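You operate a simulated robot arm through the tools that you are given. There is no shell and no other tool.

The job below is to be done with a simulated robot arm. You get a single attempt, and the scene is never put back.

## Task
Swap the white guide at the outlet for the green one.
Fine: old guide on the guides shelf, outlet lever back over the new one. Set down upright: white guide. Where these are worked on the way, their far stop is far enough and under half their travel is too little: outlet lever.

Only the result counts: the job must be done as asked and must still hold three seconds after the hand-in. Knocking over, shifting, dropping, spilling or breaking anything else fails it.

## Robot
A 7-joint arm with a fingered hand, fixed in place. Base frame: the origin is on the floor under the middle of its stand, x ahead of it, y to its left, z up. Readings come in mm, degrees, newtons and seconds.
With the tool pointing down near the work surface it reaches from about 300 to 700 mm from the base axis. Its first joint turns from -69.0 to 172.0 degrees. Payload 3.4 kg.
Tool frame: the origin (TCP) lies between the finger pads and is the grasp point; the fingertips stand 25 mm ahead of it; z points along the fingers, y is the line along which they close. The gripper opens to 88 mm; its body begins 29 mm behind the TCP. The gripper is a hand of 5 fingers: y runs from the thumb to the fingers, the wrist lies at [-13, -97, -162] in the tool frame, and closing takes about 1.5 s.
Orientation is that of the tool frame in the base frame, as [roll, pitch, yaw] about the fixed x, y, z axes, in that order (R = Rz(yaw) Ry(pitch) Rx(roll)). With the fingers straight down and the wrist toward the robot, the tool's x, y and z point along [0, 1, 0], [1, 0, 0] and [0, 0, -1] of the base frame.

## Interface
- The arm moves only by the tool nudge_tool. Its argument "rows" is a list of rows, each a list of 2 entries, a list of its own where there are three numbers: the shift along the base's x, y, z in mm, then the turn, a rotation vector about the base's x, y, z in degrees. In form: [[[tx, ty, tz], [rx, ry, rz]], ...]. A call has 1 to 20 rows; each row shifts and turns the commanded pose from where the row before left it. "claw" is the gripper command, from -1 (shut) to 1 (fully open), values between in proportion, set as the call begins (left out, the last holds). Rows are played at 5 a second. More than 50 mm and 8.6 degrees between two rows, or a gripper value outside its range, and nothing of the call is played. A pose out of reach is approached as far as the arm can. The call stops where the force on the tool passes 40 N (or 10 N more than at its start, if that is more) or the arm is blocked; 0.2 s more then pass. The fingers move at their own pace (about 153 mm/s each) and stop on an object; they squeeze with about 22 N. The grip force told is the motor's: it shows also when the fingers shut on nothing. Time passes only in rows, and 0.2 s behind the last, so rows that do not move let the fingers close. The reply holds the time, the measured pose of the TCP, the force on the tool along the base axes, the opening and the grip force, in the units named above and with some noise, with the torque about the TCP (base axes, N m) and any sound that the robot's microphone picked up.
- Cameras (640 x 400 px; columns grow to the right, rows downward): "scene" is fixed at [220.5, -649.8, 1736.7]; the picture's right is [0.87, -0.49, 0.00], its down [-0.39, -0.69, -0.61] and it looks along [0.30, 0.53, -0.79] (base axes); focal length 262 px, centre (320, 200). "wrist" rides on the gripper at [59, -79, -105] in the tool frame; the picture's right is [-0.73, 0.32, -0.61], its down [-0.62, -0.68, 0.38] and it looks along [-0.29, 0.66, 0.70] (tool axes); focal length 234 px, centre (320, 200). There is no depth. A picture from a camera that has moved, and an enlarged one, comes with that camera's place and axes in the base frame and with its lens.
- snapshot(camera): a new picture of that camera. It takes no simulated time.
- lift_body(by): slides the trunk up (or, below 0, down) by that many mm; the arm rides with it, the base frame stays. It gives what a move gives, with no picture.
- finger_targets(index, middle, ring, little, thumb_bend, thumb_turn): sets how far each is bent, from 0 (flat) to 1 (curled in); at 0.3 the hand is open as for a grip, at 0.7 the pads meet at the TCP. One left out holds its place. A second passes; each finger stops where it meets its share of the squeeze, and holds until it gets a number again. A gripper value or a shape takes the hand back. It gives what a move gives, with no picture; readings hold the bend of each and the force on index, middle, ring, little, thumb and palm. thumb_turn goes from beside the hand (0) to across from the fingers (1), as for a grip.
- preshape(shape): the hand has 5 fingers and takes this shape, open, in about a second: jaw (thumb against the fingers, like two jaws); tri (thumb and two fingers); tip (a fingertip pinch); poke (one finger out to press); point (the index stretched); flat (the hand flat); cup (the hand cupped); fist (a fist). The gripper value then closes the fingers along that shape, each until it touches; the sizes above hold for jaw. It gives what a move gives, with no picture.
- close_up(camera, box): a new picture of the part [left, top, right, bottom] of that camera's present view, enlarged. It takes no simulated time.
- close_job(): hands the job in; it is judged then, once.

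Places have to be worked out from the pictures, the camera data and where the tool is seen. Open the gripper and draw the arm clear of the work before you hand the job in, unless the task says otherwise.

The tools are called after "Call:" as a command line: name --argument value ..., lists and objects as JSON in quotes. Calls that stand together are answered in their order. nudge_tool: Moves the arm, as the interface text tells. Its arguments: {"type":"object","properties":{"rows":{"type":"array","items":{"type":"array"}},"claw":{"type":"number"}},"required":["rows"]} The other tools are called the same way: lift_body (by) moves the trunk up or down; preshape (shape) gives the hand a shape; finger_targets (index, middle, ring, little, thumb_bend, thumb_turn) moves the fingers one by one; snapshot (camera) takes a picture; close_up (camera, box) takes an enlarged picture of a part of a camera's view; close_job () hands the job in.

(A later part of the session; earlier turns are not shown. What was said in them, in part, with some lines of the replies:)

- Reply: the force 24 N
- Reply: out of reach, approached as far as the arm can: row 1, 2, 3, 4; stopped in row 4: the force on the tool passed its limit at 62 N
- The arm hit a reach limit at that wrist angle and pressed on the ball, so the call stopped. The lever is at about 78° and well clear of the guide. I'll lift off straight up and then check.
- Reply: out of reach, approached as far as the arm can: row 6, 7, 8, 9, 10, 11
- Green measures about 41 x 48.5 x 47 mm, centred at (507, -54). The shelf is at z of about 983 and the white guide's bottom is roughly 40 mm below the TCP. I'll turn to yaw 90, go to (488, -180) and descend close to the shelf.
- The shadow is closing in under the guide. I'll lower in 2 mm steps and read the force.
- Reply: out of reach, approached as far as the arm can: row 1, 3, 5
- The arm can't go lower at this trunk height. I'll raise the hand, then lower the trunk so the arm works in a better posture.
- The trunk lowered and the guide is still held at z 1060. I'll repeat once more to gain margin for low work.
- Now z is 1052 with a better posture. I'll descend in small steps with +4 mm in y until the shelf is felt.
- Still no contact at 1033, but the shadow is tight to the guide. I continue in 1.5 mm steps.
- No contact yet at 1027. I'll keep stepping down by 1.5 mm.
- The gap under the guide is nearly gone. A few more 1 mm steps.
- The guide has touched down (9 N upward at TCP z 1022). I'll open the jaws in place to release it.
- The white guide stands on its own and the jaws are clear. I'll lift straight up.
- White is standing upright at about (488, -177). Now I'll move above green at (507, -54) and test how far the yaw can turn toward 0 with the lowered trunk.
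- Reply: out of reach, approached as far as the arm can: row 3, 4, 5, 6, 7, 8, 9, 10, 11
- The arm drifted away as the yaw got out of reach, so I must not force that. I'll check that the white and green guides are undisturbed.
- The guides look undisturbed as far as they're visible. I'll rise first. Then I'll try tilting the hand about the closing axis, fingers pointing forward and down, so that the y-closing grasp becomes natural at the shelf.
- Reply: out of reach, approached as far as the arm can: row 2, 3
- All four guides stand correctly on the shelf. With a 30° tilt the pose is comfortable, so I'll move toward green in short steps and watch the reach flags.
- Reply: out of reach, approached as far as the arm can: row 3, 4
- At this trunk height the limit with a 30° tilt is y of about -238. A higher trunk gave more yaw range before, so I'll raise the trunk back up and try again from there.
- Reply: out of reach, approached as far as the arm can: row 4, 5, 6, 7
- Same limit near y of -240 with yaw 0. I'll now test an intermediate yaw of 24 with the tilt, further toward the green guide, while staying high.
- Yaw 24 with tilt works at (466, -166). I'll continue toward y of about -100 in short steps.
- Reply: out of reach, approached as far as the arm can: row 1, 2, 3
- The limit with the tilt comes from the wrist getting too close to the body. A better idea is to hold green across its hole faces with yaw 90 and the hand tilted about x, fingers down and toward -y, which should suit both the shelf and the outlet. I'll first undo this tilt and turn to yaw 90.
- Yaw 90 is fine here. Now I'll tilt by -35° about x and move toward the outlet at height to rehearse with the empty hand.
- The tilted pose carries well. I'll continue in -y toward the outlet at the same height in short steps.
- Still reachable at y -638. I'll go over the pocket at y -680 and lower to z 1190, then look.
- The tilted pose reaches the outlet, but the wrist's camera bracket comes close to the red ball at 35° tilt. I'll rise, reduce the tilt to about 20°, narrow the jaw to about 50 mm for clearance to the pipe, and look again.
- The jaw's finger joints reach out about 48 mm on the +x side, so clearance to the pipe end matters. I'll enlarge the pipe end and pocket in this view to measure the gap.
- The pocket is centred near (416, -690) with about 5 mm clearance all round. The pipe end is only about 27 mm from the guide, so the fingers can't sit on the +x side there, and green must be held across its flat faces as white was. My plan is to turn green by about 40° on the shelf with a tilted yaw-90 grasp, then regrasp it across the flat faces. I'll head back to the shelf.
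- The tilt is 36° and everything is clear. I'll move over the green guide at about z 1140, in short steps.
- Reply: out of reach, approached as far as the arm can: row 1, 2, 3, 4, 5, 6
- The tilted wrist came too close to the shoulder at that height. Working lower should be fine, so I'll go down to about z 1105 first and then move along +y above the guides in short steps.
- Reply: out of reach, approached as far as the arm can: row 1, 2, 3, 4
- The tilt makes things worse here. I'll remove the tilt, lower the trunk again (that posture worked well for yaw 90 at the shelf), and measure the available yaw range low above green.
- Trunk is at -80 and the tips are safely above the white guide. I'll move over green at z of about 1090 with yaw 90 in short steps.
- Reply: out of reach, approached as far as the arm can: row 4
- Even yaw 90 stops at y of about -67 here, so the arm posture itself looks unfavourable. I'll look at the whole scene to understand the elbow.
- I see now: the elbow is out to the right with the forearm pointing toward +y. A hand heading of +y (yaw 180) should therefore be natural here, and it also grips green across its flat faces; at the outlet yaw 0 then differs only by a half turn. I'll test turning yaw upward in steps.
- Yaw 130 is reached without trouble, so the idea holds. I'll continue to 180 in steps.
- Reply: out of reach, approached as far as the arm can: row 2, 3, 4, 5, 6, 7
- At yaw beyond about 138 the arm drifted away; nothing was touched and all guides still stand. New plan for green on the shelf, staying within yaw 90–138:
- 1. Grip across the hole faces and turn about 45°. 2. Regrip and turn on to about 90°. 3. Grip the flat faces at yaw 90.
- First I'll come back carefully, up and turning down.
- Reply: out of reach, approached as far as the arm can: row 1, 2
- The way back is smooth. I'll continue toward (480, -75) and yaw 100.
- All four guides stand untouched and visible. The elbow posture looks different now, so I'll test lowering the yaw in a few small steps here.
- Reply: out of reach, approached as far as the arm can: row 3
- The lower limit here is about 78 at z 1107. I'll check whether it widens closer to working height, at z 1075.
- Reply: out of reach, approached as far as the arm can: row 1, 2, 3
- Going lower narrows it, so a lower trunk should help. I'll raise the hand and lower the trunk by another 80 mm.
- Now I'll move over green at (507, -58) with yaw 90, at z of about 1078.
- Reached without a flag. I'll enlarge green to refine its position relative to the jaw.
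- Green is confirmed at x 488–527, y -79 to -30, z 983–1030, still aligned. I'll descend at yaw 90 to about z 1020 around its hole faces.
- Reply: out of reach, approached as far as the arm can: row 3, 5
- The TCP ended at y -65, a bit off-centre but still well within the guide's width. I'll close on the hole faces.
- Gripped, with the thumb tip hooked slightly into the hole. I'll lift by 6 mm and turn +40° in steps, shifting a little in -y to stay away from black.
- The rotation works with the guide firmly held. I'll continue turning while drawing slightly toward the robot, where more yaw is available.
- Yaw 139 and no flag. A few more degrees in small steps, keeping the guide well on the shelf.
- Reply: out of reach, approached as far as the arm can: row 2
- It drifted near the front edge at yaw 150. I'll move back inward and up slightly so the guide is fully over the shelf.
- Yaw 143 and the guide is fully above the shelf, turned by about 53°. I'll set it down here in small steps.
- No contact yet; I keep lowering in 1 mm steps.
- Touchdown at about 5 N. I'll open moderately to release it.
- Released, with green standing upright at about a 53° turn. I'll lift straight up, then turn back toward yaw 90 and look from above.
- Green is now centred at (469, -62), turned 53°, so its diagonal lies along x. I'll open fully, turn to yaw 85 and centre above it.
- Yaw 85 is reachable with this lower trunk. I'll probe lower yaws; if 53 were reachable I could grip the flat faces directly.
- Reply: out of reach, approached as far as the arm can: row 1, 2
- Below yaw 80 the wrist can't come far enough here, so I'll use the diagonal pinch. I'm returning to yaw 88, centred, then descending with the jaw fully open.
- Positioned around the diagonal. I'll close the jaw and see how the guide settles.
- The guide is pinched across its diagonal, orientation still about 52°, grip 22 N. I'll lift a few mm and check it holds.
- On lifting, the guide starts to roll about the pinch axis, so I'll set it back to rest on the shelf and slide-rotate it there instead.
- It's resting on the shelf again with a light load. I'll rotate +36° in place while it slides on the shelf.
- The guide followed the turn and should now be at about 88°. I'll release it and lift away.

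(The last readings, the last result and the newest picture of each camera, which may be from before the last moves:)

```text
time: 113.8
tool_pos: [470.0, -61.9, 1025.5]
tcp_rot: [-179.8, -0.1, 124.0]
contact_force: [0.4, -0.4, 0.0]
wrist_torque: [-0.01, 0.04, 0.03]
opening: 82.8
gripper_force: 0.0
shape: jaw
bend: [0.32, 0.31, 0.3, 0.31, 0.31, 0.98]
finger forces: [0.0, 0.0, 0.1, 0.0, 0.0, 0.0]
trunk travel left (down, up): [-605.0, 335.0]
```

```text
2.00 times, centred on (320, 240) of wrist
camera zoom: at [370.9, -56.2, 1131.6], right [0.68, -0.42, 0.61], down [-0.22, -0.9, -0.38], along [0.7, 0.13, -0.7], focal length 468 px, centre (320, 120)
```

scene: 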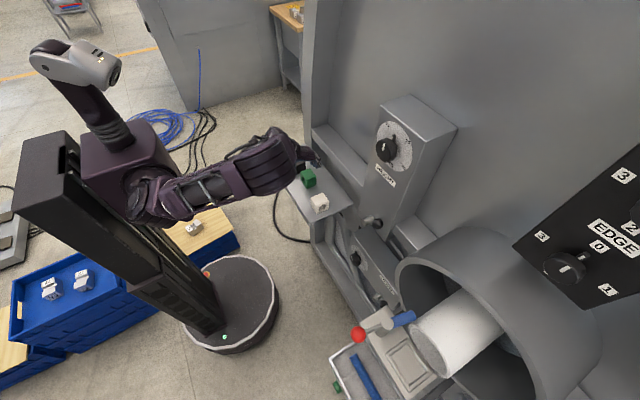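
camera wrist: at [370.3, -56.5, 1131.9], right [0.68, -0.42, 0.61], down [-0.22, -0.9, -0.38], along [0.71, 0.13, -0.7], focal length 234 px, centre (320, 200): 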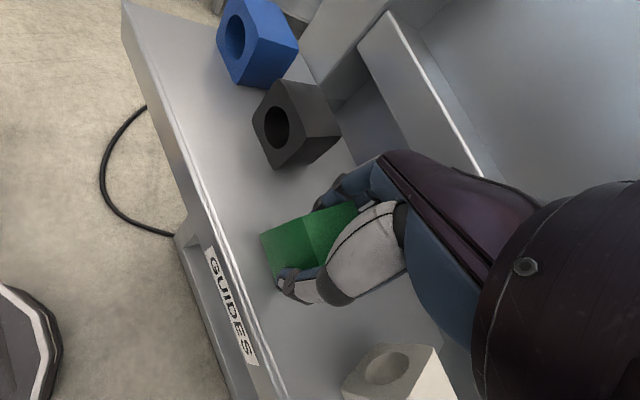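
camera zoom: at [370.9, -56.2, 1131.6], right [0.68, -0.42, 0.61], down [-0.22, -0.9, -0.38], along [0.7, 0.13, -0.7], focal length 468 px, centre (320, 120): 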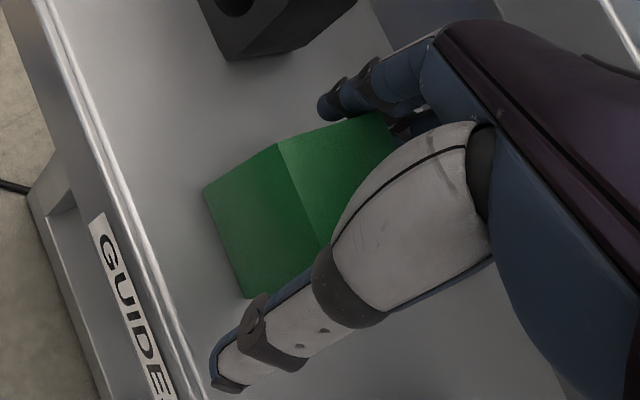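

Released and it settled flat. I'll lift straight up and turn back to yaw 90 for a measuring view.

Call:
nudge_tool --rows '[[[0, 0, 10], [0, 0, 0]], [[0, 0, 15], [0, 0, 0]], [[0, 0, 20], [0, 0, 0]], [[0, 0, 15], [0, 0, -6]], [[0, 0, 0], [0, 0, -7]], [[0, 0, 0], [0, 0, -7]], [[0, 0, 0], [0, 0, -7]], [[0, 0, 0], [0, 0, -7]], [[0, 0, 0], [0, 0, 0]]]'

Call:
close_up --camera "wrist" --box '[200, 190, 350, 330]'

Call:
snapshot --camera "wrist"

```text
time: 115.8
tool_pos: [469.3, -60.5, 1085.8]
tcp_rot: [-179.8, 0.0, 89.7]
contact_force: [-0.9, -0.8, -0.9]
wrist_torque: [0.03, 0.02, -0.01]
opening: 83.1
gripper_force: 0.2
shape: jaw
bend: [0.32, 0.31, 0.3, 0.31, 0.31, 0.98]
finger forces: [0.0, 0.0, 0.1, 0.1, 0.0, 0.0]
trunk travel left (down, up): [-605.0, 335.0]
```

```text
2.86 times, centred on (275, 260) of wrist
camera zoom: at [390.0, -1.6, 1191.9], right [0.32, -0.73, 0.61], down [-0.68, -0.62, -0.38], along [0.65, -0.29, -0.7], focal length 669 px, centre (449, 29)
```

zoom: 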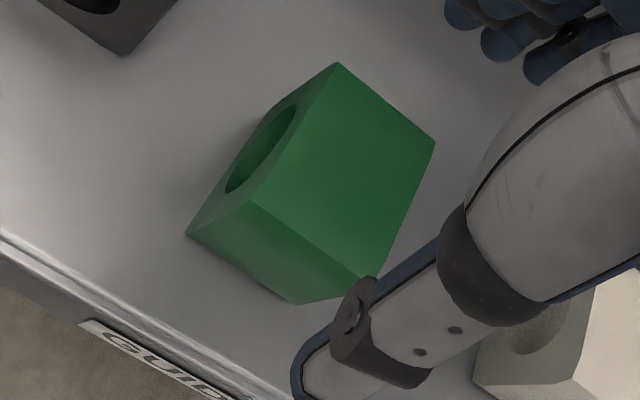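

```text
taken
camera wrist: at [390.0, -1.6, 1191.9], right [0.32, -0.73, 0.61], down [-0.68, -0.62, -0.38], along [0.65, -0.29, -0.7], focal length 234 px, centre (320, 200)
```

wrist: 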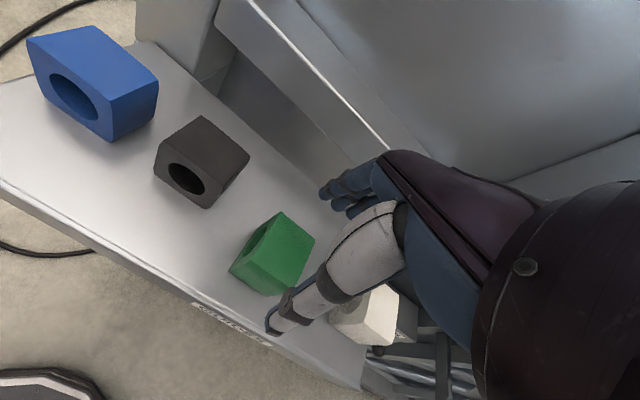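

Green now sits at x 454–502, y -81 to -41, with its flat faces toward ±x and aligned within 1–2°. I'll set the jaw to about 68 mm, centre at (478.5, -62) and descend at yaw 90.

Call:
nudge_tool --rows '[[[5, -1, 0], [0, 0, 0.3]], [[4, 0, 0], [0, 0, 0]], [[0, 0, -15], [0, 0, 0]], [[0, 0, -15], [0, 0, 0]], [[0, 0, -12], [0, 0, 0]], [[0, 0, -10], [0, 0, 0]], [[0, 0, -8], [0, 0, 0]], [[0, 0, -3], [0, 0, 0]], [[0, 0, 0], [0, 0, 0]]]' --claw 0.55

Call:
snapshot --camera "wrist"

```text
time: 117.8
tool_pos: [479.6, -62.5, 1022.3]
tcp_rot: [-179.7, 0.0, 90.4]
contact_force: [0.1, -0.4, 0.5]
wrist_torque: [0.0, -0.01, 0.0]
opening: 68.4
gripper_force: 0.0
shape: jaw
bend: [0.27, 0.35, 0.32, 0.33, 0.51, 0.99]
finger forces: [0.0, 0.0, 0.0, 0.0, 0.0, 0.0]
trunk travel left (down, up): [-605.0, 335.0]
```

```text
taken
camera wrist: at [399.4, -3.6, 1128.5], right [0.33, -0.72, 0.61], down [-0.68, -0.63, -0.38], along [0.66, -0.29, -0.7], focal length 234 px, centre (320, 200)
```

wrist: 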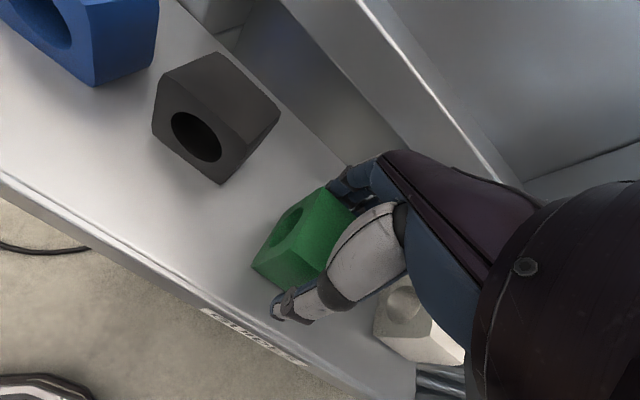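

The jaw straddles the flat faces just as it did for white. I'll close to grip.

Call:
nudge_tool --rows '[[[0, 0, 0], [0, 0, 0]], [[0, 0, 0], [0, 0, 0]], [[0, 0, 0], [0, 0, 0]], [[0, 0, 0], [0, 0, 0]], [[0, 0, 0], [0, 0, 0]], [[0, 0, 0], [0, 0, 0]], [[0, 0, 0], [0, 0, 0]], [[0, 0, 0], [0, 0, 0]]]' --claw -1

Call:
close_up --camera "wrist" --box '[200, 140, 440, 340]'

```text
time: 119.6
tool_pos: [479.9, -62.6, 1022.8]
tcp_rot: [-179.7, 0.0, 90.3]
contact_force: [0.0, -0.3, 0.1]
wrist_torque: [0.01, -0.02, 0.02]
opening: 46.3
gripper_force: 22.2
shape: jaw
bend: [0.74, 0.43, 0.48, 0.44, 0.69, 1.0]
finger forces: [11.2, 7.0, 1.7, 0.1, 19.4, 0.0]
trunk travel left (down, up): [-605.0, 335.0]
```

```text
2.00 times, centred on (320, 240) of wrist
camera zoom: at [399.5, -3.6, 1128.6], right [0.33, -0.72, 0.61], down [-0.68, -0.63, -0.38], along [0.66, -0.29, -0.7], focal length 468 px, centre (320, 120)
```

zoom: 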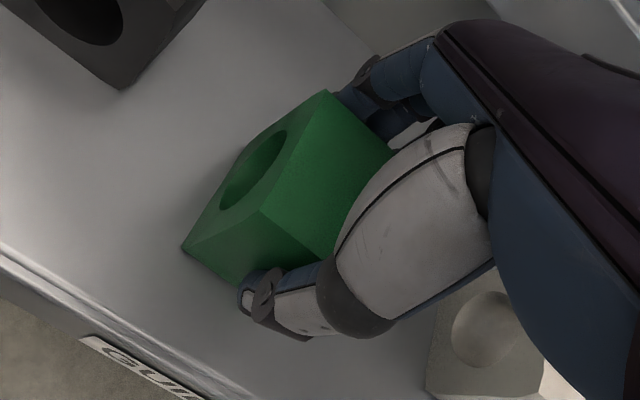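

Gripped exactly like white was (opening 46 mm, 19 N on the thumb). I'll lift slowly, check, then raise the trunk back up.

Call:
nudge_tool --rows '[[[0, 0, 3], [0, 0, 0]], [[0, 0, 5], [0, 0, 0]], [[0, 0, 10], [0, 0, 0]], [[0, 0, 15], [0, 0, 0]], [[0, 0, 15], [0, 0, 0]], [[0, 0, 0], [0, 0, 0]]]'

Call:
close_up --camera "wrist" --box '[200, 140, 440, 340]'

```text
time: 121.0
tool_pos: [479.7, -63.7, 1072.1]
tcp_rot: [-179.9, 0.0, 90.3]
contact_force: [0.3, -0.2, -0.5]
wrist_torque: [0.0, 0.0, 0.01]
opening: 46.3
gripper_force: 22.1
shape: jaw
bend: [0.74, 0.43, 0.48, 0.44, 0.69, 1.0]
finger forces: [11.3, 7.1, 1.5, 0.0, 19.3, 0.1]
trunk travel left (down, up): [-605.0, 335.0]
```

```text
2.00 times, centred on (320, 240) of wrist
camera zoom: at [399.4, -3.7, 1177.9], right [0.33, -0.72, 0.61], down [-0.68, -0.63, -0.38], along [0.66, -0.29, -0.7], focal length 468 px, centre (320, 120)
```

zoom: 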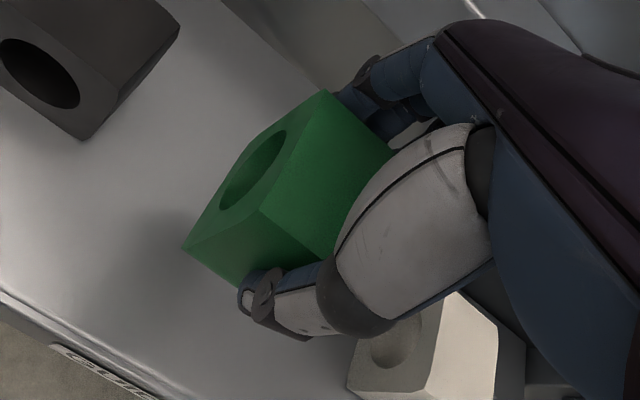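

Green is held securely, with its bottom 40 mm below the TCP. Now I'll raise the trunk back by 220 mm.

Call:
lift_body --by 110

Call:
lift_body --by 110

```text
time: 122.4
tool_pos: [479.2, -61.6, 1182.6]
tcp_rot: [-179.8, 0.0, 90.3]
contact_force: [0.0, 0.7, -0.5]
wrist_torque: [0.01, 0.0, -0.01]
opening: 46.1
gripper_force: 21.9
shape: jaw
bend: [0.74, 0.43, 0.48, 0.44, 0.69, 1.0]
finger forces: [11.2, 7.2, 1.6, 0.0, 19.3, 0.0]
trunk travel left (down, up): [-715.0, 225.0]
```

```text
time: 123.8
tool_pos: [478.7, -63.7, 1291.3]
tcp_rot: [-179.7, -0.1, 90.3]
contact_force: [-0.3, 0.6, -0.5]
wrist_torque: [0.0, 0.0, 0.02]
opening: 46.2
gripper_force: 22.0
shape: jaw
bend: [0.74, 0.43, 0.48, 0.44, 0.69, 1.0]
finger forces: [11.3, 7.1, 1.5, 0.0, 19.4, 0.0]
trunk travel left (down, up): [-825.0, 115.0]
```

Trunk is back at its start height with green in hand at z 1291. I'll carry it toward -y while turning the yaw down gradually, in short calls.

Call:
nudge_tool --rows '[[[-6, -30, 0], [0, 0, -6]], [[-6, -30, 0], [0, 0, -6]], [[-6, -30, 0], [0, 0, -8]]]'

Call:
nudge_tool --rows '[[[-7, -32, 0], [0, 0, -8]], [[-7, -32, 0], [0, 0, -8]], [[-7, -33, 0], [0, 0, -8]]]'

```text
time: 124.7
tool_pos: [460.8, -155.7, 1293.6]
tcp_rot: [-179.7, 0.0, 70.2]
contact_force: [0.1, -0.9, 0.1]
wrist_torque: [-0.02, -0.03, -0.01]
opening: 46.4
gripper_force: 21.7
shape: jaw
bend: [0.74, 0.43, 0.48, 0.44, 0.69, 1.0]
finger forces: [11.3, 7.1, 1.6, 0.0, 19.3, 0.1]
trunk travel left (down, up): [-825.0, 115.0]
```

```text
time: 125.5
tool_pos: [439.6, -253.0, 1293.1]
tcp_rot: [-179.7, 0.1, 46.1]
contact_force: [-0.7, 0.1, -0.2]
wrist_torque: [0.0, 0.0, -0.01]
opening: 46.2
gripper_force: 21.5
shape: jaw
bend: [0.74, 0.43, 0.48, 0.44, 0.69, 1.0]
finger forces: [11.4, 7.1, 1.5, 0.1, 19.2, 0.0]
trunk travel left (down, up): [-825.0, 115.0]
```

Smooth and in reach. I'll continue to about (415, -485) with the yaw going to about 2.

Call:
nudge_tool --rows '[[[-4, -35, 0], [0, 0, -6]], [[-4, -35, 0], [0, 0, -6]], [[-4, -35, 0], [0, 0, -6]], [[-4, -35, 0], [0, 0, -6]]]'

Call:
nudge_tool --rows '[[[-4, -35, 0], [0, 0, -7]], [[-3, -35, 0], [0, 0, -7]], [[0, -20, 0], [0, 0, -6]], [[0, 0, 0], [0, 0, 0]]]'

Call:
snapshot --camera "wrist"

Call:
snapshot --camera "scene"

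```text
time: 126.5
tool_pos: [423.8, -390.9, 1291.7]
tcp_rot: [-179.7, 0.1, 22.3]
contact_force: [0.2, 0.2, -1.1]
wrist_torque: [0.02, 0.0, 0.02]
opening: 46.1
gripper_force: 21.9
shape: jaw
bend: [0.74, 0.43, 0.48, 0.44, 0.69, 1.0]
finger forces: [11.4, 7.2, 1.4, 0.1, 19.3, 0.1]
trunk travel left (down, up): [-825.0, 115.0]
```

```text
time: 127.5
tool_pos: [416.6, -481.1, 1293.4]
tcp_rot: [-179.6, 0.1, 2.3]
contact_force: [0.1, 0.0, -0.1]
wrist_torque: [-0.01, 0.02, 0.03]
opening: 46.2
gripper_force: 21.8
shape: jaw
bend: [0.74, 0.43, 0.48, 0.44, 0.69, 1.0]
finger forces: [11.3, 7.2, 1.3, 0.0, 19.3, 0.1]
trunk travel left (down, up): [-825.0, 115.0]
```

```text
taken
camera wrist: at [470.8, -400.1, 1398.6], right [-0.71, -0.35, 0.61], down [-0.65, 0.66, -0.38], along [-0.26, -0.66, -0.7], focal length 234 px, centre (320, 200)
```

wrist: 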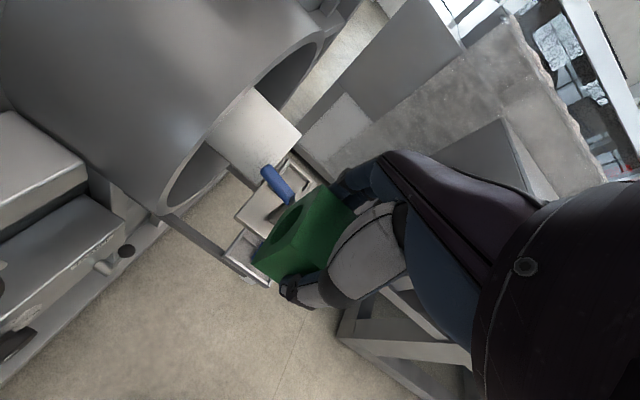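

```text
taken
```

scene: 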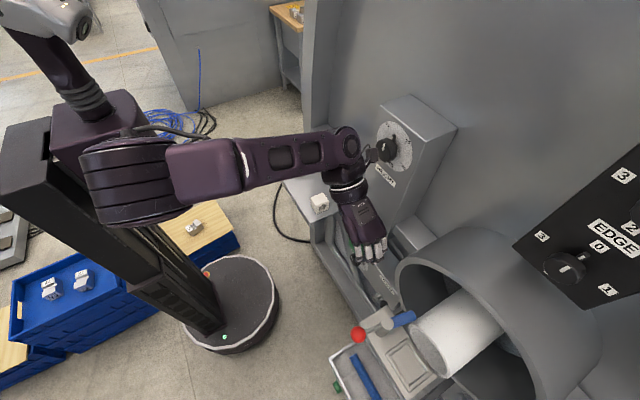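

Green arrives correctly oriented (yaw 2.3, hole along x). I'll go over the pocket at height, then look before lowering.

Call:
nudge_tool --rows '[[[0, -40, -5], [0, 0, 0]], [[0, -40, -10], [0, 0, 0]], [[0, -40, -10], [0, 0, 0]], [[-1, -40, -10], [0, 0, 0]], [[-1, -40, -10], [0, 0, 0]], [[0, -6, -10], [0, 0, 0]], [[0, 0, 0], [0, 0, 0]]]'

Call:
snapshot --camera "wrist"

Call:
close_up --camera "scene" --box '[340, 260, 480, 400]'

```text
time: 129.1
tool_pos: [413.7, -686.7, 1237.4]
tcp_rot: [-179.9, -0.1, 2.2]
contact_force: [-0.2, 1.0, -0.7]
wrist_torque: [0.01, 0.01, 0.0]
opening: 46.1
gripper_force: 22.6
shape: jaw
bend: [0.74, 0.43, 0.48, 0.44, 0.69, 1.0]
finger forces: [11.6, 7.3, 1.1, 0.0, 19.4, 0.1]
trunk travel left (down, up): [-825.0, 115.0]
```

```text
taken
camera wrist: at [469.2, -604.8, 1342.9], right [-0.71, -0.35, 0.61], down [-0.65, 0.66, -0.38], along [-0.26, -0.67, -0.7], focal length 234 px, centre (320, 200)
```

wrist: 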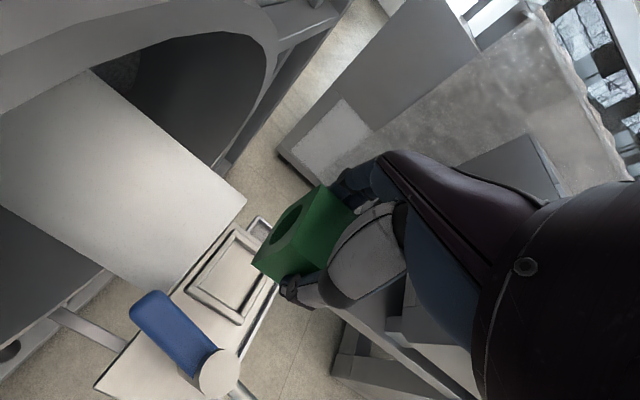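

```text
2.86 times, centred on (410, 330) of scene
camera zoom: at [220.5, -649.8, 1736.7], right [0.87, -0.49, 0.0], down [-0.39, -0.69, -0.61], along [0.3, 0.53, -0.79], focal length 747 px, centre (63, -171)
```

zoom: 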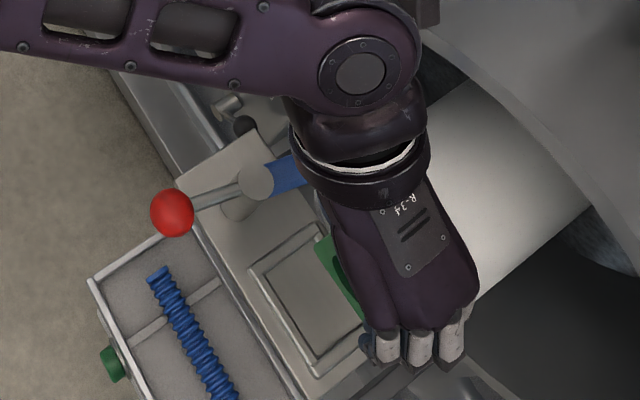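

The guide is over the pocket and the lever is clear. I'll enlarge the pocket in this view to refine its centre and heading.

Call:
close_up --camera "wrist" --box '[170, 190, 330, 340]'

```text
2.67 times, centred on (250, 265) of wrist
camera zoom: at [469.2, -604.8, 1342.9], right [-0.71, -0.35, 0.61], down [-0.65, 0.66, -0.38], along [-0.26, -0.67, -0.7], focal length 624 px, centre (507, 27)
```

zoom: 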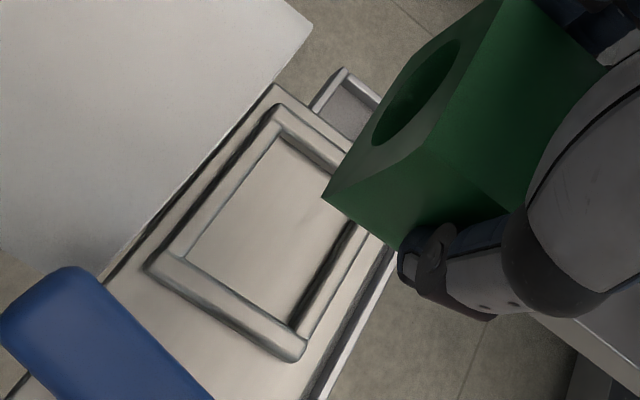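

The pocket centre comes out at about (414.5, -689.5), aligned with the axes. I'll shift 2.6 mm in -y and descend to about z 1130, just above the seat.

Call:
nudge_tool --rows '[[[-0.4, -2.6, -20], [0, 0, 0]], [[0, 0, -25], [0, 0, 0]], [[0, 0, -25], [0, 0, 0]], [[0, 0, -18], [0, 0, 0]], [[0, 0, -12], [0, 0, 0]], [[0, 0, -7], [0, 0, 0]], [[0, 0, 0], [0, 0, 0]]]'

Call:
close_up --camera "wrist" --box '[170, 160, 360, 340]'

Call:
close_up --camera "scene" --box '[360, 290, 460, 400]'

```text
time: 130.7
tool_pos: [416.1, -687.7, 1130.0]
tcp_rot: [-179.8, 0.1, 2.3]
contact_force: [0.3, -0.2, -1.0]
wrist_torque: [-0.02, 0.0, 0.03]
opening: 46.0
gripper_force: 21.4
shape: jaw
bend: [0.74, 0.43, 0.48, 0.44, 0.69, 1.0]
finger forces: [11.4, 7.3, 1.0, 0.0, 19.4, 0.0]
trunk travel left (down, up): [-825.0, 115.0]
```

```text
2.22 times, centred on (265, 250) of wrist
camera zoom: at [469.9, -607.1, 1235.4], right [-0.71, -0.35, 0.61], down [-0.65, 0.66, -0.38], along [-0.26, -0.67, -0.7], focal length 520 px, centre (442, 89)
```

zoom: 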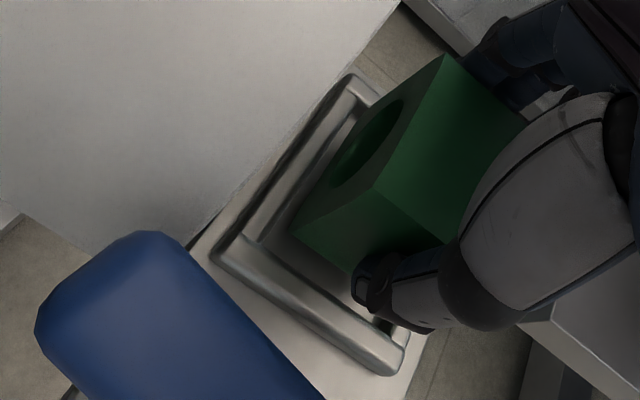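

```text
3.64 times, centred on (410, 345) of scene
camera zoom: at [220.5, -649.8, 1736.7], right [0.87, -0.49, 0.0], down [-0.39, -0.69, -0.61], along [0.3, 0.53, -0.79], focal length 951 px, centre (-7, -327)
```

zoom: 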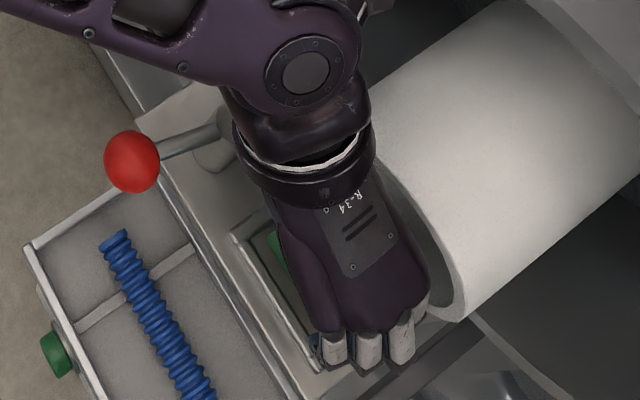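

The guide's corner computes to (434, -665), so its centre is at (414, -689), well inside the rails. I'll lower in small steps to touch down.

Call:
nudge_tool --rows '[[[0, 0, -2], [0, 0, 0]], [[0, 0, -2], [0, 0, 0]], [[0, 0, -2], [0, 0, 0]], [[0, 0, -1], [0, 0, 0]], [[0, 0, -1], [0, 0, 0]], [[0, 0, 0], [0, 0, 0]]]'

```text
time: 132.1
tool_pos: [415.6, -688.4, 1121.8]
tcp_rot: [-179.8, 0.1, 2.3]
contact_force: [-0.4, 0.9, 0.4]
wrist_torque: [-0.01, 0.0, -0.01]
opening: 46.1
gripper_force: 21.4
shape: jaw
bend: [0.74, 0.43, 0.48, 0.44, 0.69, 1.0]
finger forces: [11.5, 7.3, 1.0, 0.0, 19.4, 0.1]
trunk travel left (down, up): [-825.0, 115.0]
```

No contact yet at 1122. Continuing in 1 mm steps.

Call:
nudge_tool --rows '[[[0, 0, -1], [0, 0, 0]], [[0, 0, -1], [0, 0, 0]], [[0, 0, -1], [0, 0, 0]], [[0, 0, 0], [0, 0, 0]]]'

```text
time: 133.1
tool_pos: [414.9, -688.2, 1119.0]
tcp_rot: [-179.7, 0.0, 2.3]
contact_force: [-0.3, 0.1, -0.7]
wrist_torque: [-0.01, 0.0, 0.0]
opening: 46.1
gripper_force: 21.9
shape: jaw
bend: [0.74, 0.43, 0.48, 0.44, 0.69, 1.0]
finger forces: [11.6, 7.3, 1.0, 0.0, 19.2, 0.0]
trunk travel left (down, up): [-825.0, 115.0]
```

Call:
nudge_tool --rows '[[[0, 0, -1], [0, 0, 0]], [[0, 0, -1], [0, 0, 0]], [[0, 0, -1], [0, 0, 0]], [[0, 0, 0], [0, 0, 0]]]'

Call:
close_up --camera "wrist" --box '[170, 160, 360, 340]'

```text
time: 134.1
tool_pos: [414.5, -688.5, 1116.8]
tcp_rot: [-179.8, -0.1, 2.3]
contact_force: [-0.4, -0.3, 2.0]
wrist_torque: [-0.06, 0.0, 0.02]
opening: 46.3
gripper_force: 22.3
shape: jaw
bend: [0.74, 0.43, 0.48, 0.44, 0.69, 1.0]
finger forces: [12.0, 7.7, 1.0, 0.1, 19.5, 0.0]
trunk travel left (down, up): [-825.0, 115.0]
```

```text
2.22 times, centred on (265, 250) of wrist
camera zoom: at [469.3, -606.9, 1222.0], right [-0.71, -0.35, 0.61], down [-0.65, 0.66, -0.38], along [-0.26, -0.67, -0.7], focal length 520 px, centre (442, 89)
```

zoom: 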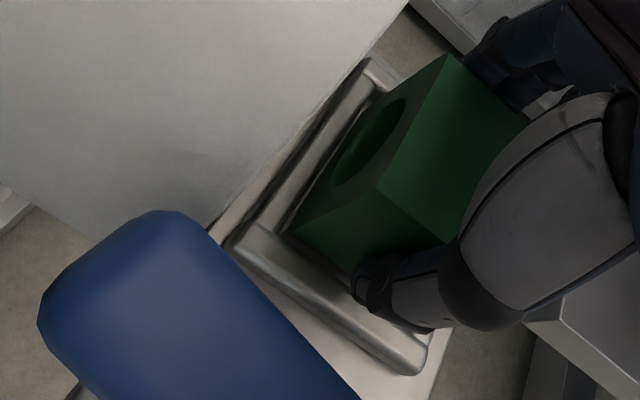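

First contact appears (2 N). One more millimetre to seat it firmly.

Call:
nudge_tool --rows '[[[0, 0, -0.7], [0, 0, 0]], [[0, 0, -0.7], [0, 0, 0]], [[0, 0, 0], [0, 0, 0]]]'

```text
time: 134.8
tool_pos: [414.2, -687.9, 1115.9]
tcp_rot: [-179.9, 0.0, 2.3]
contact_force: [1.3, -3.5, 7.5]
wrist_torque: [-0.14, -0.04, 0.03]
opening: 46.3
gripper_force: 22.1
shape: jaw
bend: [0.74, 0.43, 0.48, 0.44, 0.7, 1.0]
finger forces: [13.2, 8.3, 0.8, 0.0, 19.3, 0.1]
trunk travel left (down, up): [-825.0, 115.0]
```

Seated at the same height white was (TCP z 1116, 7.5 N). I'll open the jaw to 66 mm.

Call:
nudge_tool --rows '[[[0, 0, 0.8], [0, 0, 0]], [[0, 0, 0], [0, 0, 0]], [[0, 0, 0], [0, 0, 0]], [[0, 0, 0], [0, 0, 0]]]' --claw 0.52

Call:
close_up --camera "wrist" --box '[170, 160, 360, 340]'

```text
time: 135.8
tool_pos: [414.5, -688.6, 1115.2]
tcp_rot: [-179.8, 0.1, 2.3]
contact_force: [0.2, 0.5, -0.2]
wrist_torque: [0.0, -0.02, 0.0]
opening: 66.6
gripper_force: 0.0
shape: jaw
bend: [0.27, 0.35, 0.32, 0.34, 0.53, 0.99]
finger forces: [0.0, 0.0, 0.0, 0.0, 0.0, 0.1]
trunk travel left (down, up): [-825.0, 115.0]
```

```text
2.22 times, centred on (265, 250) of wrist
camera zoom: at [469.1, -607.0, 1220.9], right [-0.71, -0.35, 0.61], down [-0.65, 0.66, -0.38], along [-0.26, -0.67, -0.7], focal length 520 px, centre (442, 89)
```

zoom: 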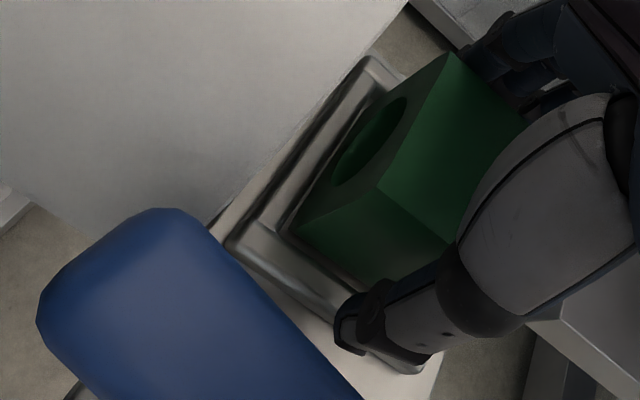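

The green guide sits in the pocket and the jaw is free. I'll lift straight up and then inspect.

Call:
nudge_tool --rows '[[[0, 0, 6], [0, 0, 0]], [[0, 0, 12], [0, 0, 0]], [[0, 0, 20], [0, 0, 0]], [[0, 0, 25], [0, 0, 0]], [[0, 0, 25], [0, 0, 0]], [[0, 0, 25], [0, 0, 0]], [[0, 0, 0], [0, 0, 0]]]'

Call:
close_up --camera "wrist" --box '[150, 160, 340, 350]'

Call:
close_up --camera "scene" --box '[340, 270, 470, 400]'

```text
time: 137.4
tool_pos: [414.0, -688.2, 1230.5]
tcp_rot: [-179.8, 0.1, 2.3]
contact_force: [0.2, -0.2, 0.3]
wrist_torque: [0.03, -0.02, -0.01]
opening: 66.4
gripper_force: 0.1
shape: jaw
bend: [0.27, 0.35, 0.32, 0.34, 0.53, 0.99]
finger forces: [0.0, 0.0, 0.1, 0.1, 0.1, 0.1]
trunk travel left (down, up): [-825.0, 115.0]
```

```text
2.11 times, centred on (245, 255) of wrist
camera zoom: at [468.5, -606.7, 1335.2], right [-0.71, -0.35, 0.61], down [-0.65, 0.66, -0.38], along [-0.26, -0.67, -0.7], focal length 493 px, centre (478, 84)
```

zoom: 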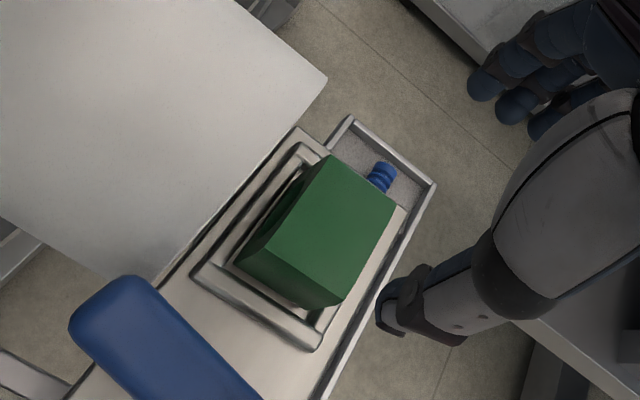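

```text
3.08 times, centred on (405, 335) of scene
camera zoom: at [220.5, -649.8, 1736.7], right [0.87, -0.49, 0.0], down [-0.39, -0.69, -0.61], along [0.3, 0.53, -0.79], focal length 805 px, centre (58, -215)
```

zoom: 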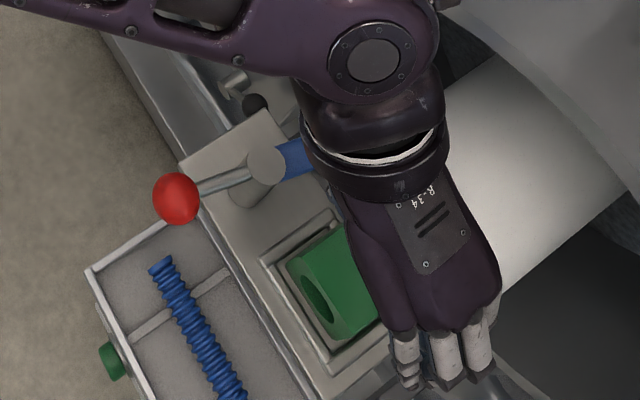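

Green is seated centrally with its hole along x. Next is closing the lever: I'll take the poke shape and move above a point behind the ball, on its -y side, with yaw about 55.

Call:
preshape --shape "poke"

Call:
nudge_tool --rows '[[[-15, 9, 0], [0, 0, 7.5]], [[-15, 9, 0], [0, 0, 7.5]], [[-15, 9, 0], [0, 0, 7.5]], [[-15, 9, 0], [0, 0, 7.5]]]'

Call:
nudge_tool --rows '[[[-15, 9, 0], [0, 0, 7.5]], [[-15, 9, 0], [0, 0, 7.5]], [[-14, 8, 0], [0, 0, 7.5]], [[0, 0, 0], [0, 0, 0]]]'

Call:
snapshot --camera "wrist"

Call:
close_up --camera "scene" --box '[320, 260, 460, 400]'

```text
time: 138.3
tool_pos: [413.3, -687.6, 1229.9]
tcp_rot: [-179.8, 0.1, 2.3]
contact_force: [0.7, -0.6, -0.7]
wrist_torque: [-0.03, -0.01, -0.01]
opening: 0.1
gripper_force: 0.0
shape: poke
bend: [0.7, 0.7, 0.99, 0.99, 1.0, 1.0]
finger forces: [0.0, 0.0, 0.0, 0.1, 0.0, 0.0]
trunk travel left (down, up): [-825.0, 115.0]
```

```text
time: 139.3
tool_pos: [352.5, -652.6, 1229.1]
tcp_rot: [-179.8, -0.1, 32.4]
contact_force: [-0.8, 0.0, -0.3]
wrist_torque: [-0.04, 0.01, -0.05]
opening: 0.0
gripper_force: 0.2
shape: poke
bend: [0.7, 0.7, 0.99, 0.99, 1.0, 1.0]
finger forces: [0.0, 0.0, 0.0, 0.0, 0.0, 0.0]
trunk travel left (down, up): [-825.0, 115.0]
```

```text
time: 140.3
tool_pos: [312.1, -627.0, 1228.5]
tcp_rot: [-179.7, 0.1, 54.9]
contact_force: [0.5, -0.4, -0.3]
wrist_torque: [-0.03, 0.04, 0.0]
opening: 0.0
gripper_force: 0.1
shape: poke
bend: [0.7, 0.7, 0.99, 0.99, 1.0, 1.0]
finger forces: [0.0, 0.1, 0.0, 0.0, 0.0, 0.0]
trunk travel left (down, up): [-825.0, 115.0]
```

```text
taken
camera wrist: at [280.1, -531.6, 1334.0], right [-0.15, -0.78, 0.61], down [-0.92, -0.12, -0.38], along [0.37, -0.61, -0.7], focal length 234 px, centre (320, 200)
```

wrist: 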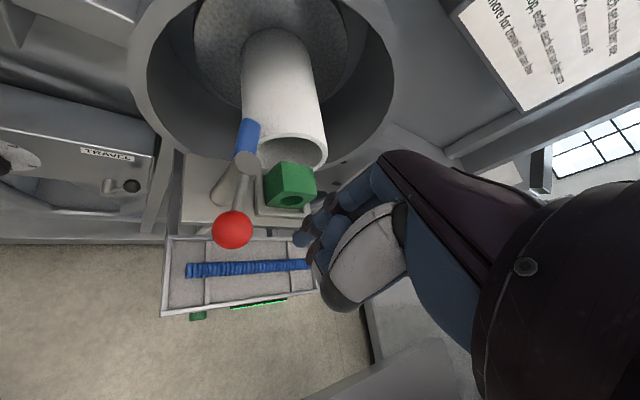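

```text
2.86 times, centred on (390, 330) of scene
camera zoom: at [220.5, -649.8, 1736.7], right [0.87, -0.49, 0.0], down [-0.39, -0.69, -0.61], along [0.3, 0.53, -0.79], focal length 747 px, centre (120, -171)
```

zoom: 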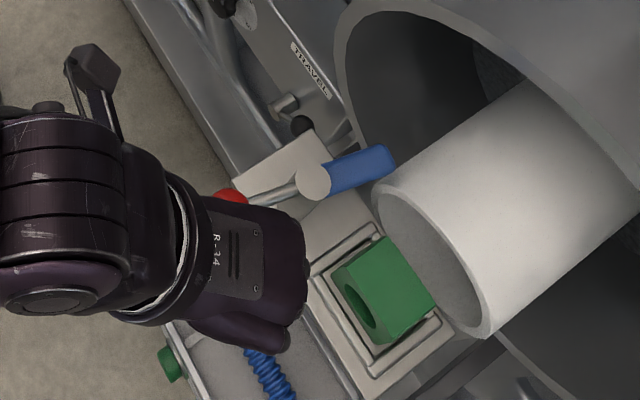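

The ball is at (339.6, -594.6), so the lever angle is about 77°, and the fingers are clear of it. I'll descend behind it to z 1152.

Call:
nudge_tool --rows '[[[0, 0, -20], [0, 0, 0]], [[0, 0, -20], [0, 0, 0]], [[0, 0, -20], [0, 0, 0]], [[0, 0, -16], [0, 0, 0]], [[0, 0, 0], [0, 0, 0]]]'

Call:
snapshot --camera "wrist"

```text
time: 141.6
tool_pos: [310.2, -626.0, 1152.5]
tcp_rot: [-179.9, 0.0, 54.8]
contact_force: [0.6, -0.7, 0.1]
wrist_torque: [-0.01, 0.01, 0.0]
opening: 0.1
gripper_force: 0.1
shape: poke
bend: [0.7, 0.7, 0.99, 0.99, 1.0, 1.0]
finger forces: [0.1, 0.0, 0.0, 0.0, 0.0, 0.1]
trunk travel left (down, up): [-825.0, 115.0]
```

```text
taken
camera wrist: at [279.0, -531.6, 1257.4], right [-0.15, -0.78, 0.61], down [-0.92, -0.12, -0.38], along [0.37, -0.61, -0.7], focal length 234 px, centre (320, 200)
```

wrist: 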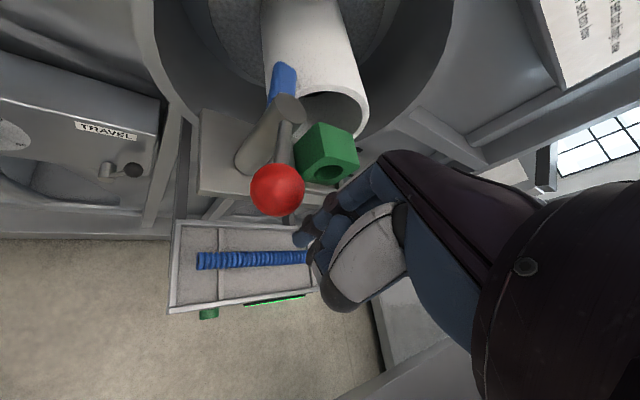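

Fingers are positioned just behind the ball. I'll push along the arc around the post, first from 77° down to about 34°.

Call:
nudge_tool --rows '[[[4, 5, 0], [0, 0, 0]], [[3.5, 5, 0], [0, 0, 0]], [[2.3, 7.6, 0], [0, 0, 0]], [[3.7, 8.3, 0], [0, 0, 0]], [[4.1, 6.8, 0], [0, 0, 0]], [[2.5, 9.1, 0], [0, 0, -7]], [[3.6, 8.7, 0], [0, 0, -7]], [[4.6, 8.2, 0], [0, 0, -7]], [[0, 0, 0], [0, 0, 0]]]'

Call:
close_up --camera "scene" --box '[320, 260, 460, 400]'

Call:
snapshot --camera "wrist"

```text
time: 143.6
tool_pos: [338.6, -567.6, 1152.3]
tcp_rot: [-179.9, 0.0, 33.8]
contact_force: [-0.6, -1.0, -0.5]
wrist_torque: [-0.01, -0.04, 0.02]
opening: 0.2
gripper_force: 0.1
shape: poke
bend: [0.7, 0.7, 0.99, 0.99, 1.0, 1.0]
finger forces: [0.7, 0.0, 0.0, 0.1, 0.0, 0.0]
trunk travel left (down, up): [-825.0, 115.0]
```

```text
2.86 times, centred on (390, 330) of scene
camera zoom: at [220.5, -649.8, 1736.7], right [0.87, -0.49, 0.0], down [-0.39, -0.69, -0.61], along [0.3, 0.53, -0.79], focal length 747 px, centre (120, -171)
```

zoom: 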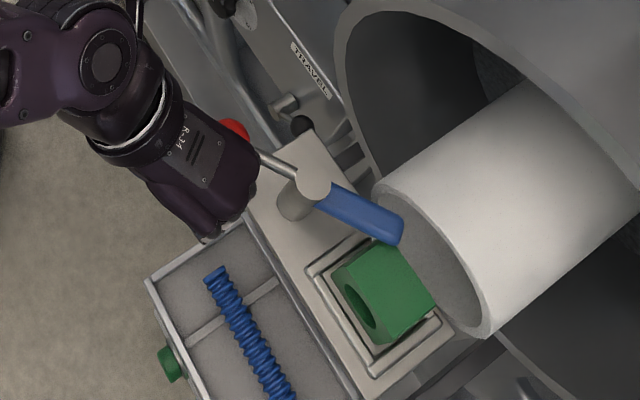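

```text
taken
camera wrist: at [342.4, -468.6, 1257.7], right [-0.42, -0.67, 0.61], down [-0.9, 0.22, -0.38], along [0.12, -0.71, -0.7], focal length 234 px, centre (320, 200)
```

wrist: 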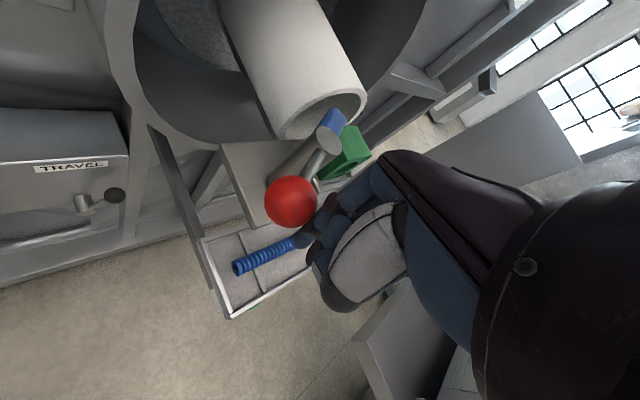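

The lever is at about 35° and moving freely. I'll continue along the arc to about 6°.

Call:
nudge_tool --rows '[[[5.6, 7.6, 0], [0, 0, -7]], [[6.5, 6.8, 0], [0, 0, -7]], [[7.3, 6, 0], [0, 0, -7]], [[7.9, 5, 0], [0, 0, -7]], [[0, 0, 0], [0, 0, 0]]]'

Call:
close_up --camera "scene" --box '[320, 260, 460, 400]'

```text
time: 144.8
tool_pos: [365.6, -541.8, 1152.4]
tcp_rot: [-179.8, -0.1, 5.8]
contact_force: [0.4, -0.6, -0.7]
wrist_torque: [-0.01, -0.05, 0.0]
opening: 0.0
gripper_force: 0.0
shape: poke
bend: [0.7, 0.7, 0.99, 0.99, 1.0, 1.0]
finger forces: [0.0, 0.0, 0.0, 0.0, 0.1, 0.0]
trunk travel left (down, up): [-825.0, 115.0]
```

```text
2.86 times, centred on (390, 330) of scene
camera zoom: at [220.5, -649.8, 1736.7], right [0.87, -0.49, 0.0], down [-0.39, -0.69, -0.61], along [0.3, 0.53, -0.79], focal length 747 px, centre (120, -171)
```

zoom: 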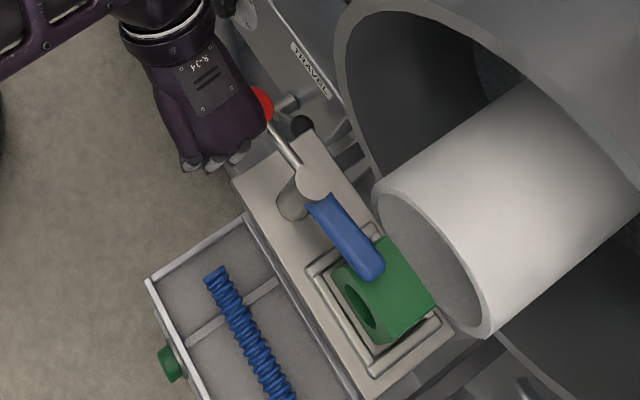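

The blue arm is back over the green guide. I'll push the last degrees gently until the closed stop is felt.

Call:
nudge_tool --rows '[[[3.5, 2, 0], [0, 0, -3]], [[3, 1.5, 0], [0, 0, -3]], [[2, 0, 0], [0, 0, 0]], [[1.5, 0, 0], [0, 0, 0]], [[0, 0, 0], [0, 0, 0]]]'

Call:
close_up --camera "scene" --box '[320, 260, 460, 400]'

```text
time: 145.9
tool_pos: [373.4, -539.0, 1152.1]
tcp_rot: [-179.7, 0.0, -0.2]
contact_force: [-6.0, 0.0, -1.5]
wrist_torque: [0.01, 0.05, -0.06]
opening: 0.0
gripper_force: 0.1
shape: poke
bend: [0.7, 0.7, 0.99, 0.99, 1.0, 1.0]
finger forces: [6.2, 0.1, 0.0, 0.0, 0.1, 0.0]
trunk travel left (down, up): [-825.0, 115.0]
```

```text
2.86 times, centred on (390, 330) of scene
camera zoom: at [220.5, -649.8, 1736.7], right [0.87, -0.49, 0.0], down [-0.39, -0.69, -0.61], along [0.3, 0.53, -0.79], focal length 747 px, centre (120, -171)
```

zoom: 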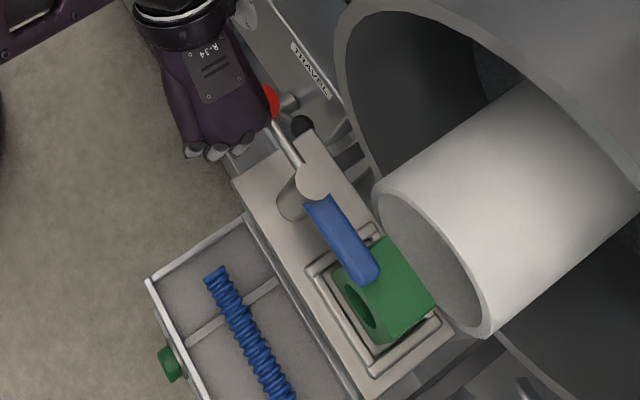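

Same position and force as the closed stop at the start (x 373, 6 N). One more light press to be sure, then I'll back off and rise.

Call:
nudge_tool --rows '[[[1.5, 0, 0], [0, 0, 0]], [[0, 0, 0], [0, 0, 0]]]'

Call:
nudge_tool --rows '[[[-6, 0, 0], [0, 0, 0]], [[-14, 0, 0], [0, 0, 0]], [[-15, 5, 20], [0, 0, 0]], [[-10, 20, 40], [0, 0, 0]], [[0, 30, 40], [0, 0, 0]], [[0, 30, 40], [0, 0, 0]], [[0, 0, 0], [0, 0, 0]]]'

Call:
close_up --camera "scene" --box '[330, 260, 460, 400]'

Call:
snapshot --camera "wrist"

```text
time: 146.6
tool_pos: [374.3, -540.0, 1153.8]
tcp_rot: [-179.7, 0.0, -0.3]
contact_force: [-10.2, 0.7, -3.2]
wrist_torque: [0.01, 0.06, -0.03]
opening: 0.4
gripper_force: 0.1
shape: poke
bend: [0.7, 0.7, 0.99, 0.99, 1.0, 1.0]
finger forces: [10.0, 0.0, 0.0, 0.0, 0.0, 0.0]
trunk travel left (down, up): [-825.0, 115.0]
```

```text
time: 148.2
tool_pos: [331.7, -454.1, 1291.5]
tcp_rot: [-179.7, 0.0, -0.2]
contact_force: [-0.5, -0.1, -1.1]
wrist_torque: [0.0, -0.03, -0.01]
opening: 0.0
gripper_force: 0.1
shape: poke
bend: [0.7, 0.7, 0.99, 0.99, 1.0, 1.0]
finger forces: [0.0, 0.1, 0.0, 0.0, 0.0, 0.0]
trunk travel left (down, up): [-825.0, 115.0]
```

```text
2.86 times, centred on (395, 330) of scene
camera zoom: at [220.5, -649.8, 1736.7], right [0.87, -0.49, 0.0], down [-0.39, -0.69, -0.61], along [0.3, 0.53, -0.79], focal length 747 px, centre (106, -171)
```

zoom: 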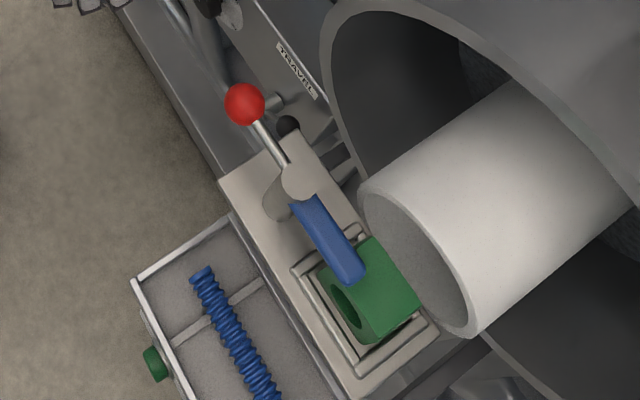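

```text
taken
camera wrist: at [390.1, -376.3, 1397.8], right [-0.73, -0.32, 0.61], down [-0.62, 0.69, -0.38], along [-0.29, -0.65, -0.7], focal length 234 px, centre (320, 200)
```

wrist: 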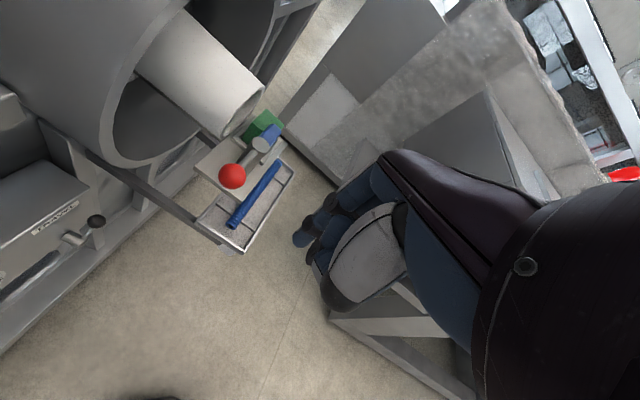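

The lever is back exactly where it started, now over the green guide. I'll open the hand, draw the arm back, and check the shelf.

Call:
preshape --shape "jaw"

Call:
nudge_tool --rows '[[[-5, 30, 20], [0, 0, 8]], [[-5, 30, 20], [0, 0, 8]], [[-5, 30, 20], [0, 0, 8]], [[-5, 30, 20], [0, 0, 8]], [[0, 30, 20], [0, 0, 8]], [[0, 20, 20], [0, 0, 8]], [[0, 10, 10], [0, 0, 8]], [[0, 0, 0], [0, 0, 0]]]' --claw 1

Call:
snapshot --camera "scene"

Call:
close_up --camera "scene" --box '[270, 130, 370, 230]'

Call:
snapshot --camera "wrist"

```text
time: 149.1
tool_pos: [331.7, -453.7, 1293.7]
tcp_rot: [-179.8, 0.0, -0.2]
contact_force: [1.1, -0.4, -0.4]
wrist_torque: [-0.02, -0.02, -0.02]
opening: 87.7
gripper_force: 0.1
shape: jaw
bend: [0.3, 0.3, 0.3, 0.3, 0.3, 0.98]
finger forces: [0.1, 0.0, 0.1, 0.0, 0.0, 0.0]
trunk travel left (down, up): [-825.0, 115.0]
```

```text
time: 150.8
tool_pos: [311.6, -272.2, 1421.5]
tcp_rot: [-179.8, 0.0, 55.9]
contact_force: [-0.5, 0.6, 0.0]
wrist_torque: [0.0, 0.03, -0.01]
opening: 87.6
gripper_force: 0.1
shape: jaw
bend: [0.3, 0.3, 0.3, 0.3, 0.3, 0.98]
finger forces: [0.1, 0.0, 0.0, 0.0, 0.0, 0.1]
trunk travel left (down, up): [-825.0, 115.0]
```

```text
taken
```

scene: 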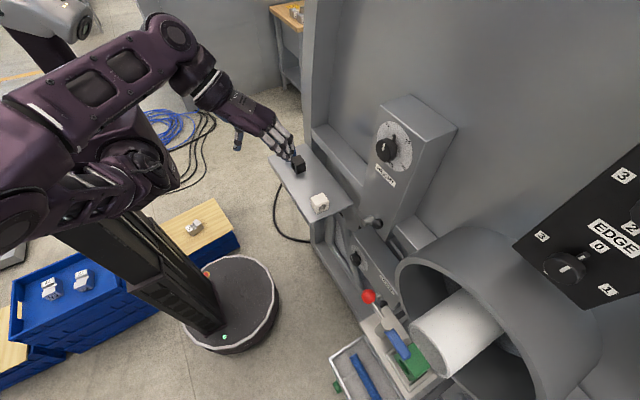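

```text
4.00 times, centred on (320, 180) of scene
camera zoom: at [220.5, -649.8, 1736.7], right [0.87, -0.49, 0.0], down [-0.39, -0.69, -0.61], along [0.3, 0.53, -0.79], focal length 1046 px, centre (320, 280)
```

zoom: 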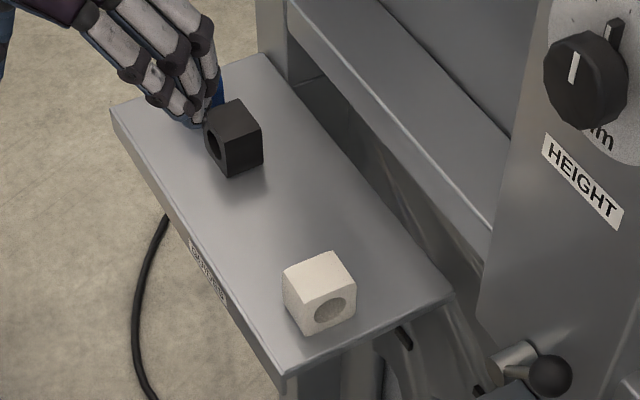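

```text
taken
camera wrist: at [279.4, -179.4, 1526.9], right [-0.14, -0.78, 0.61], down [-0.92, -0.13, -0.38], along [0.38, -0.61, -0.7], focal length 234 px, centre (320, 200)
```

wrist: 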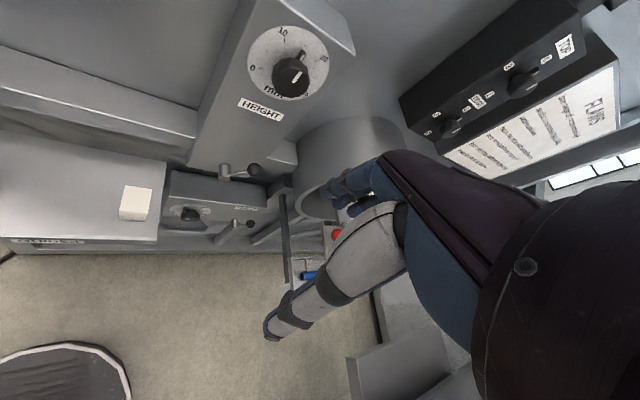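

White stands upright on the guides shelf, black and blue are where they were, green is in the outlet pocket under the lever, and the hand is open and clear. I'm handing the job in.

Call:
close_job

```text
The job is handed in.
```

The white guide is out and the green one now sits in the outlet pocket, with the lever back over it. I've handed the job in. The hand-in gave no result, so what follows is from my last pictures and readings.

- **Green guide:** it is seated upright in the outlet pocket with its hole along the same line as the white one had, at the same seat height.
- **Outlet lever:** it is back at its closed stop, in the same position and at the same contact force as at the start. To free the white guide I opened it to about 78°. The arm ran out of reach there, so I did not feel its far stop.
- **White guide:** it stands upright on the guides shelf, in the free space near the outlet end.
- **Blue and black guides:** black is where it started. The fingers hid blue in the final picture, but it was in place in earlier views and I worked well away from it after that.

At one point the arm pressed down on the red ball and a move stopped at 62 N; I saw no damage and the lever still turned freely afterwards. I also had to turn the green guide by 90° on the shelf before I could lift it the right way for the outlet.

The hand is open and the arm is drawn clear.
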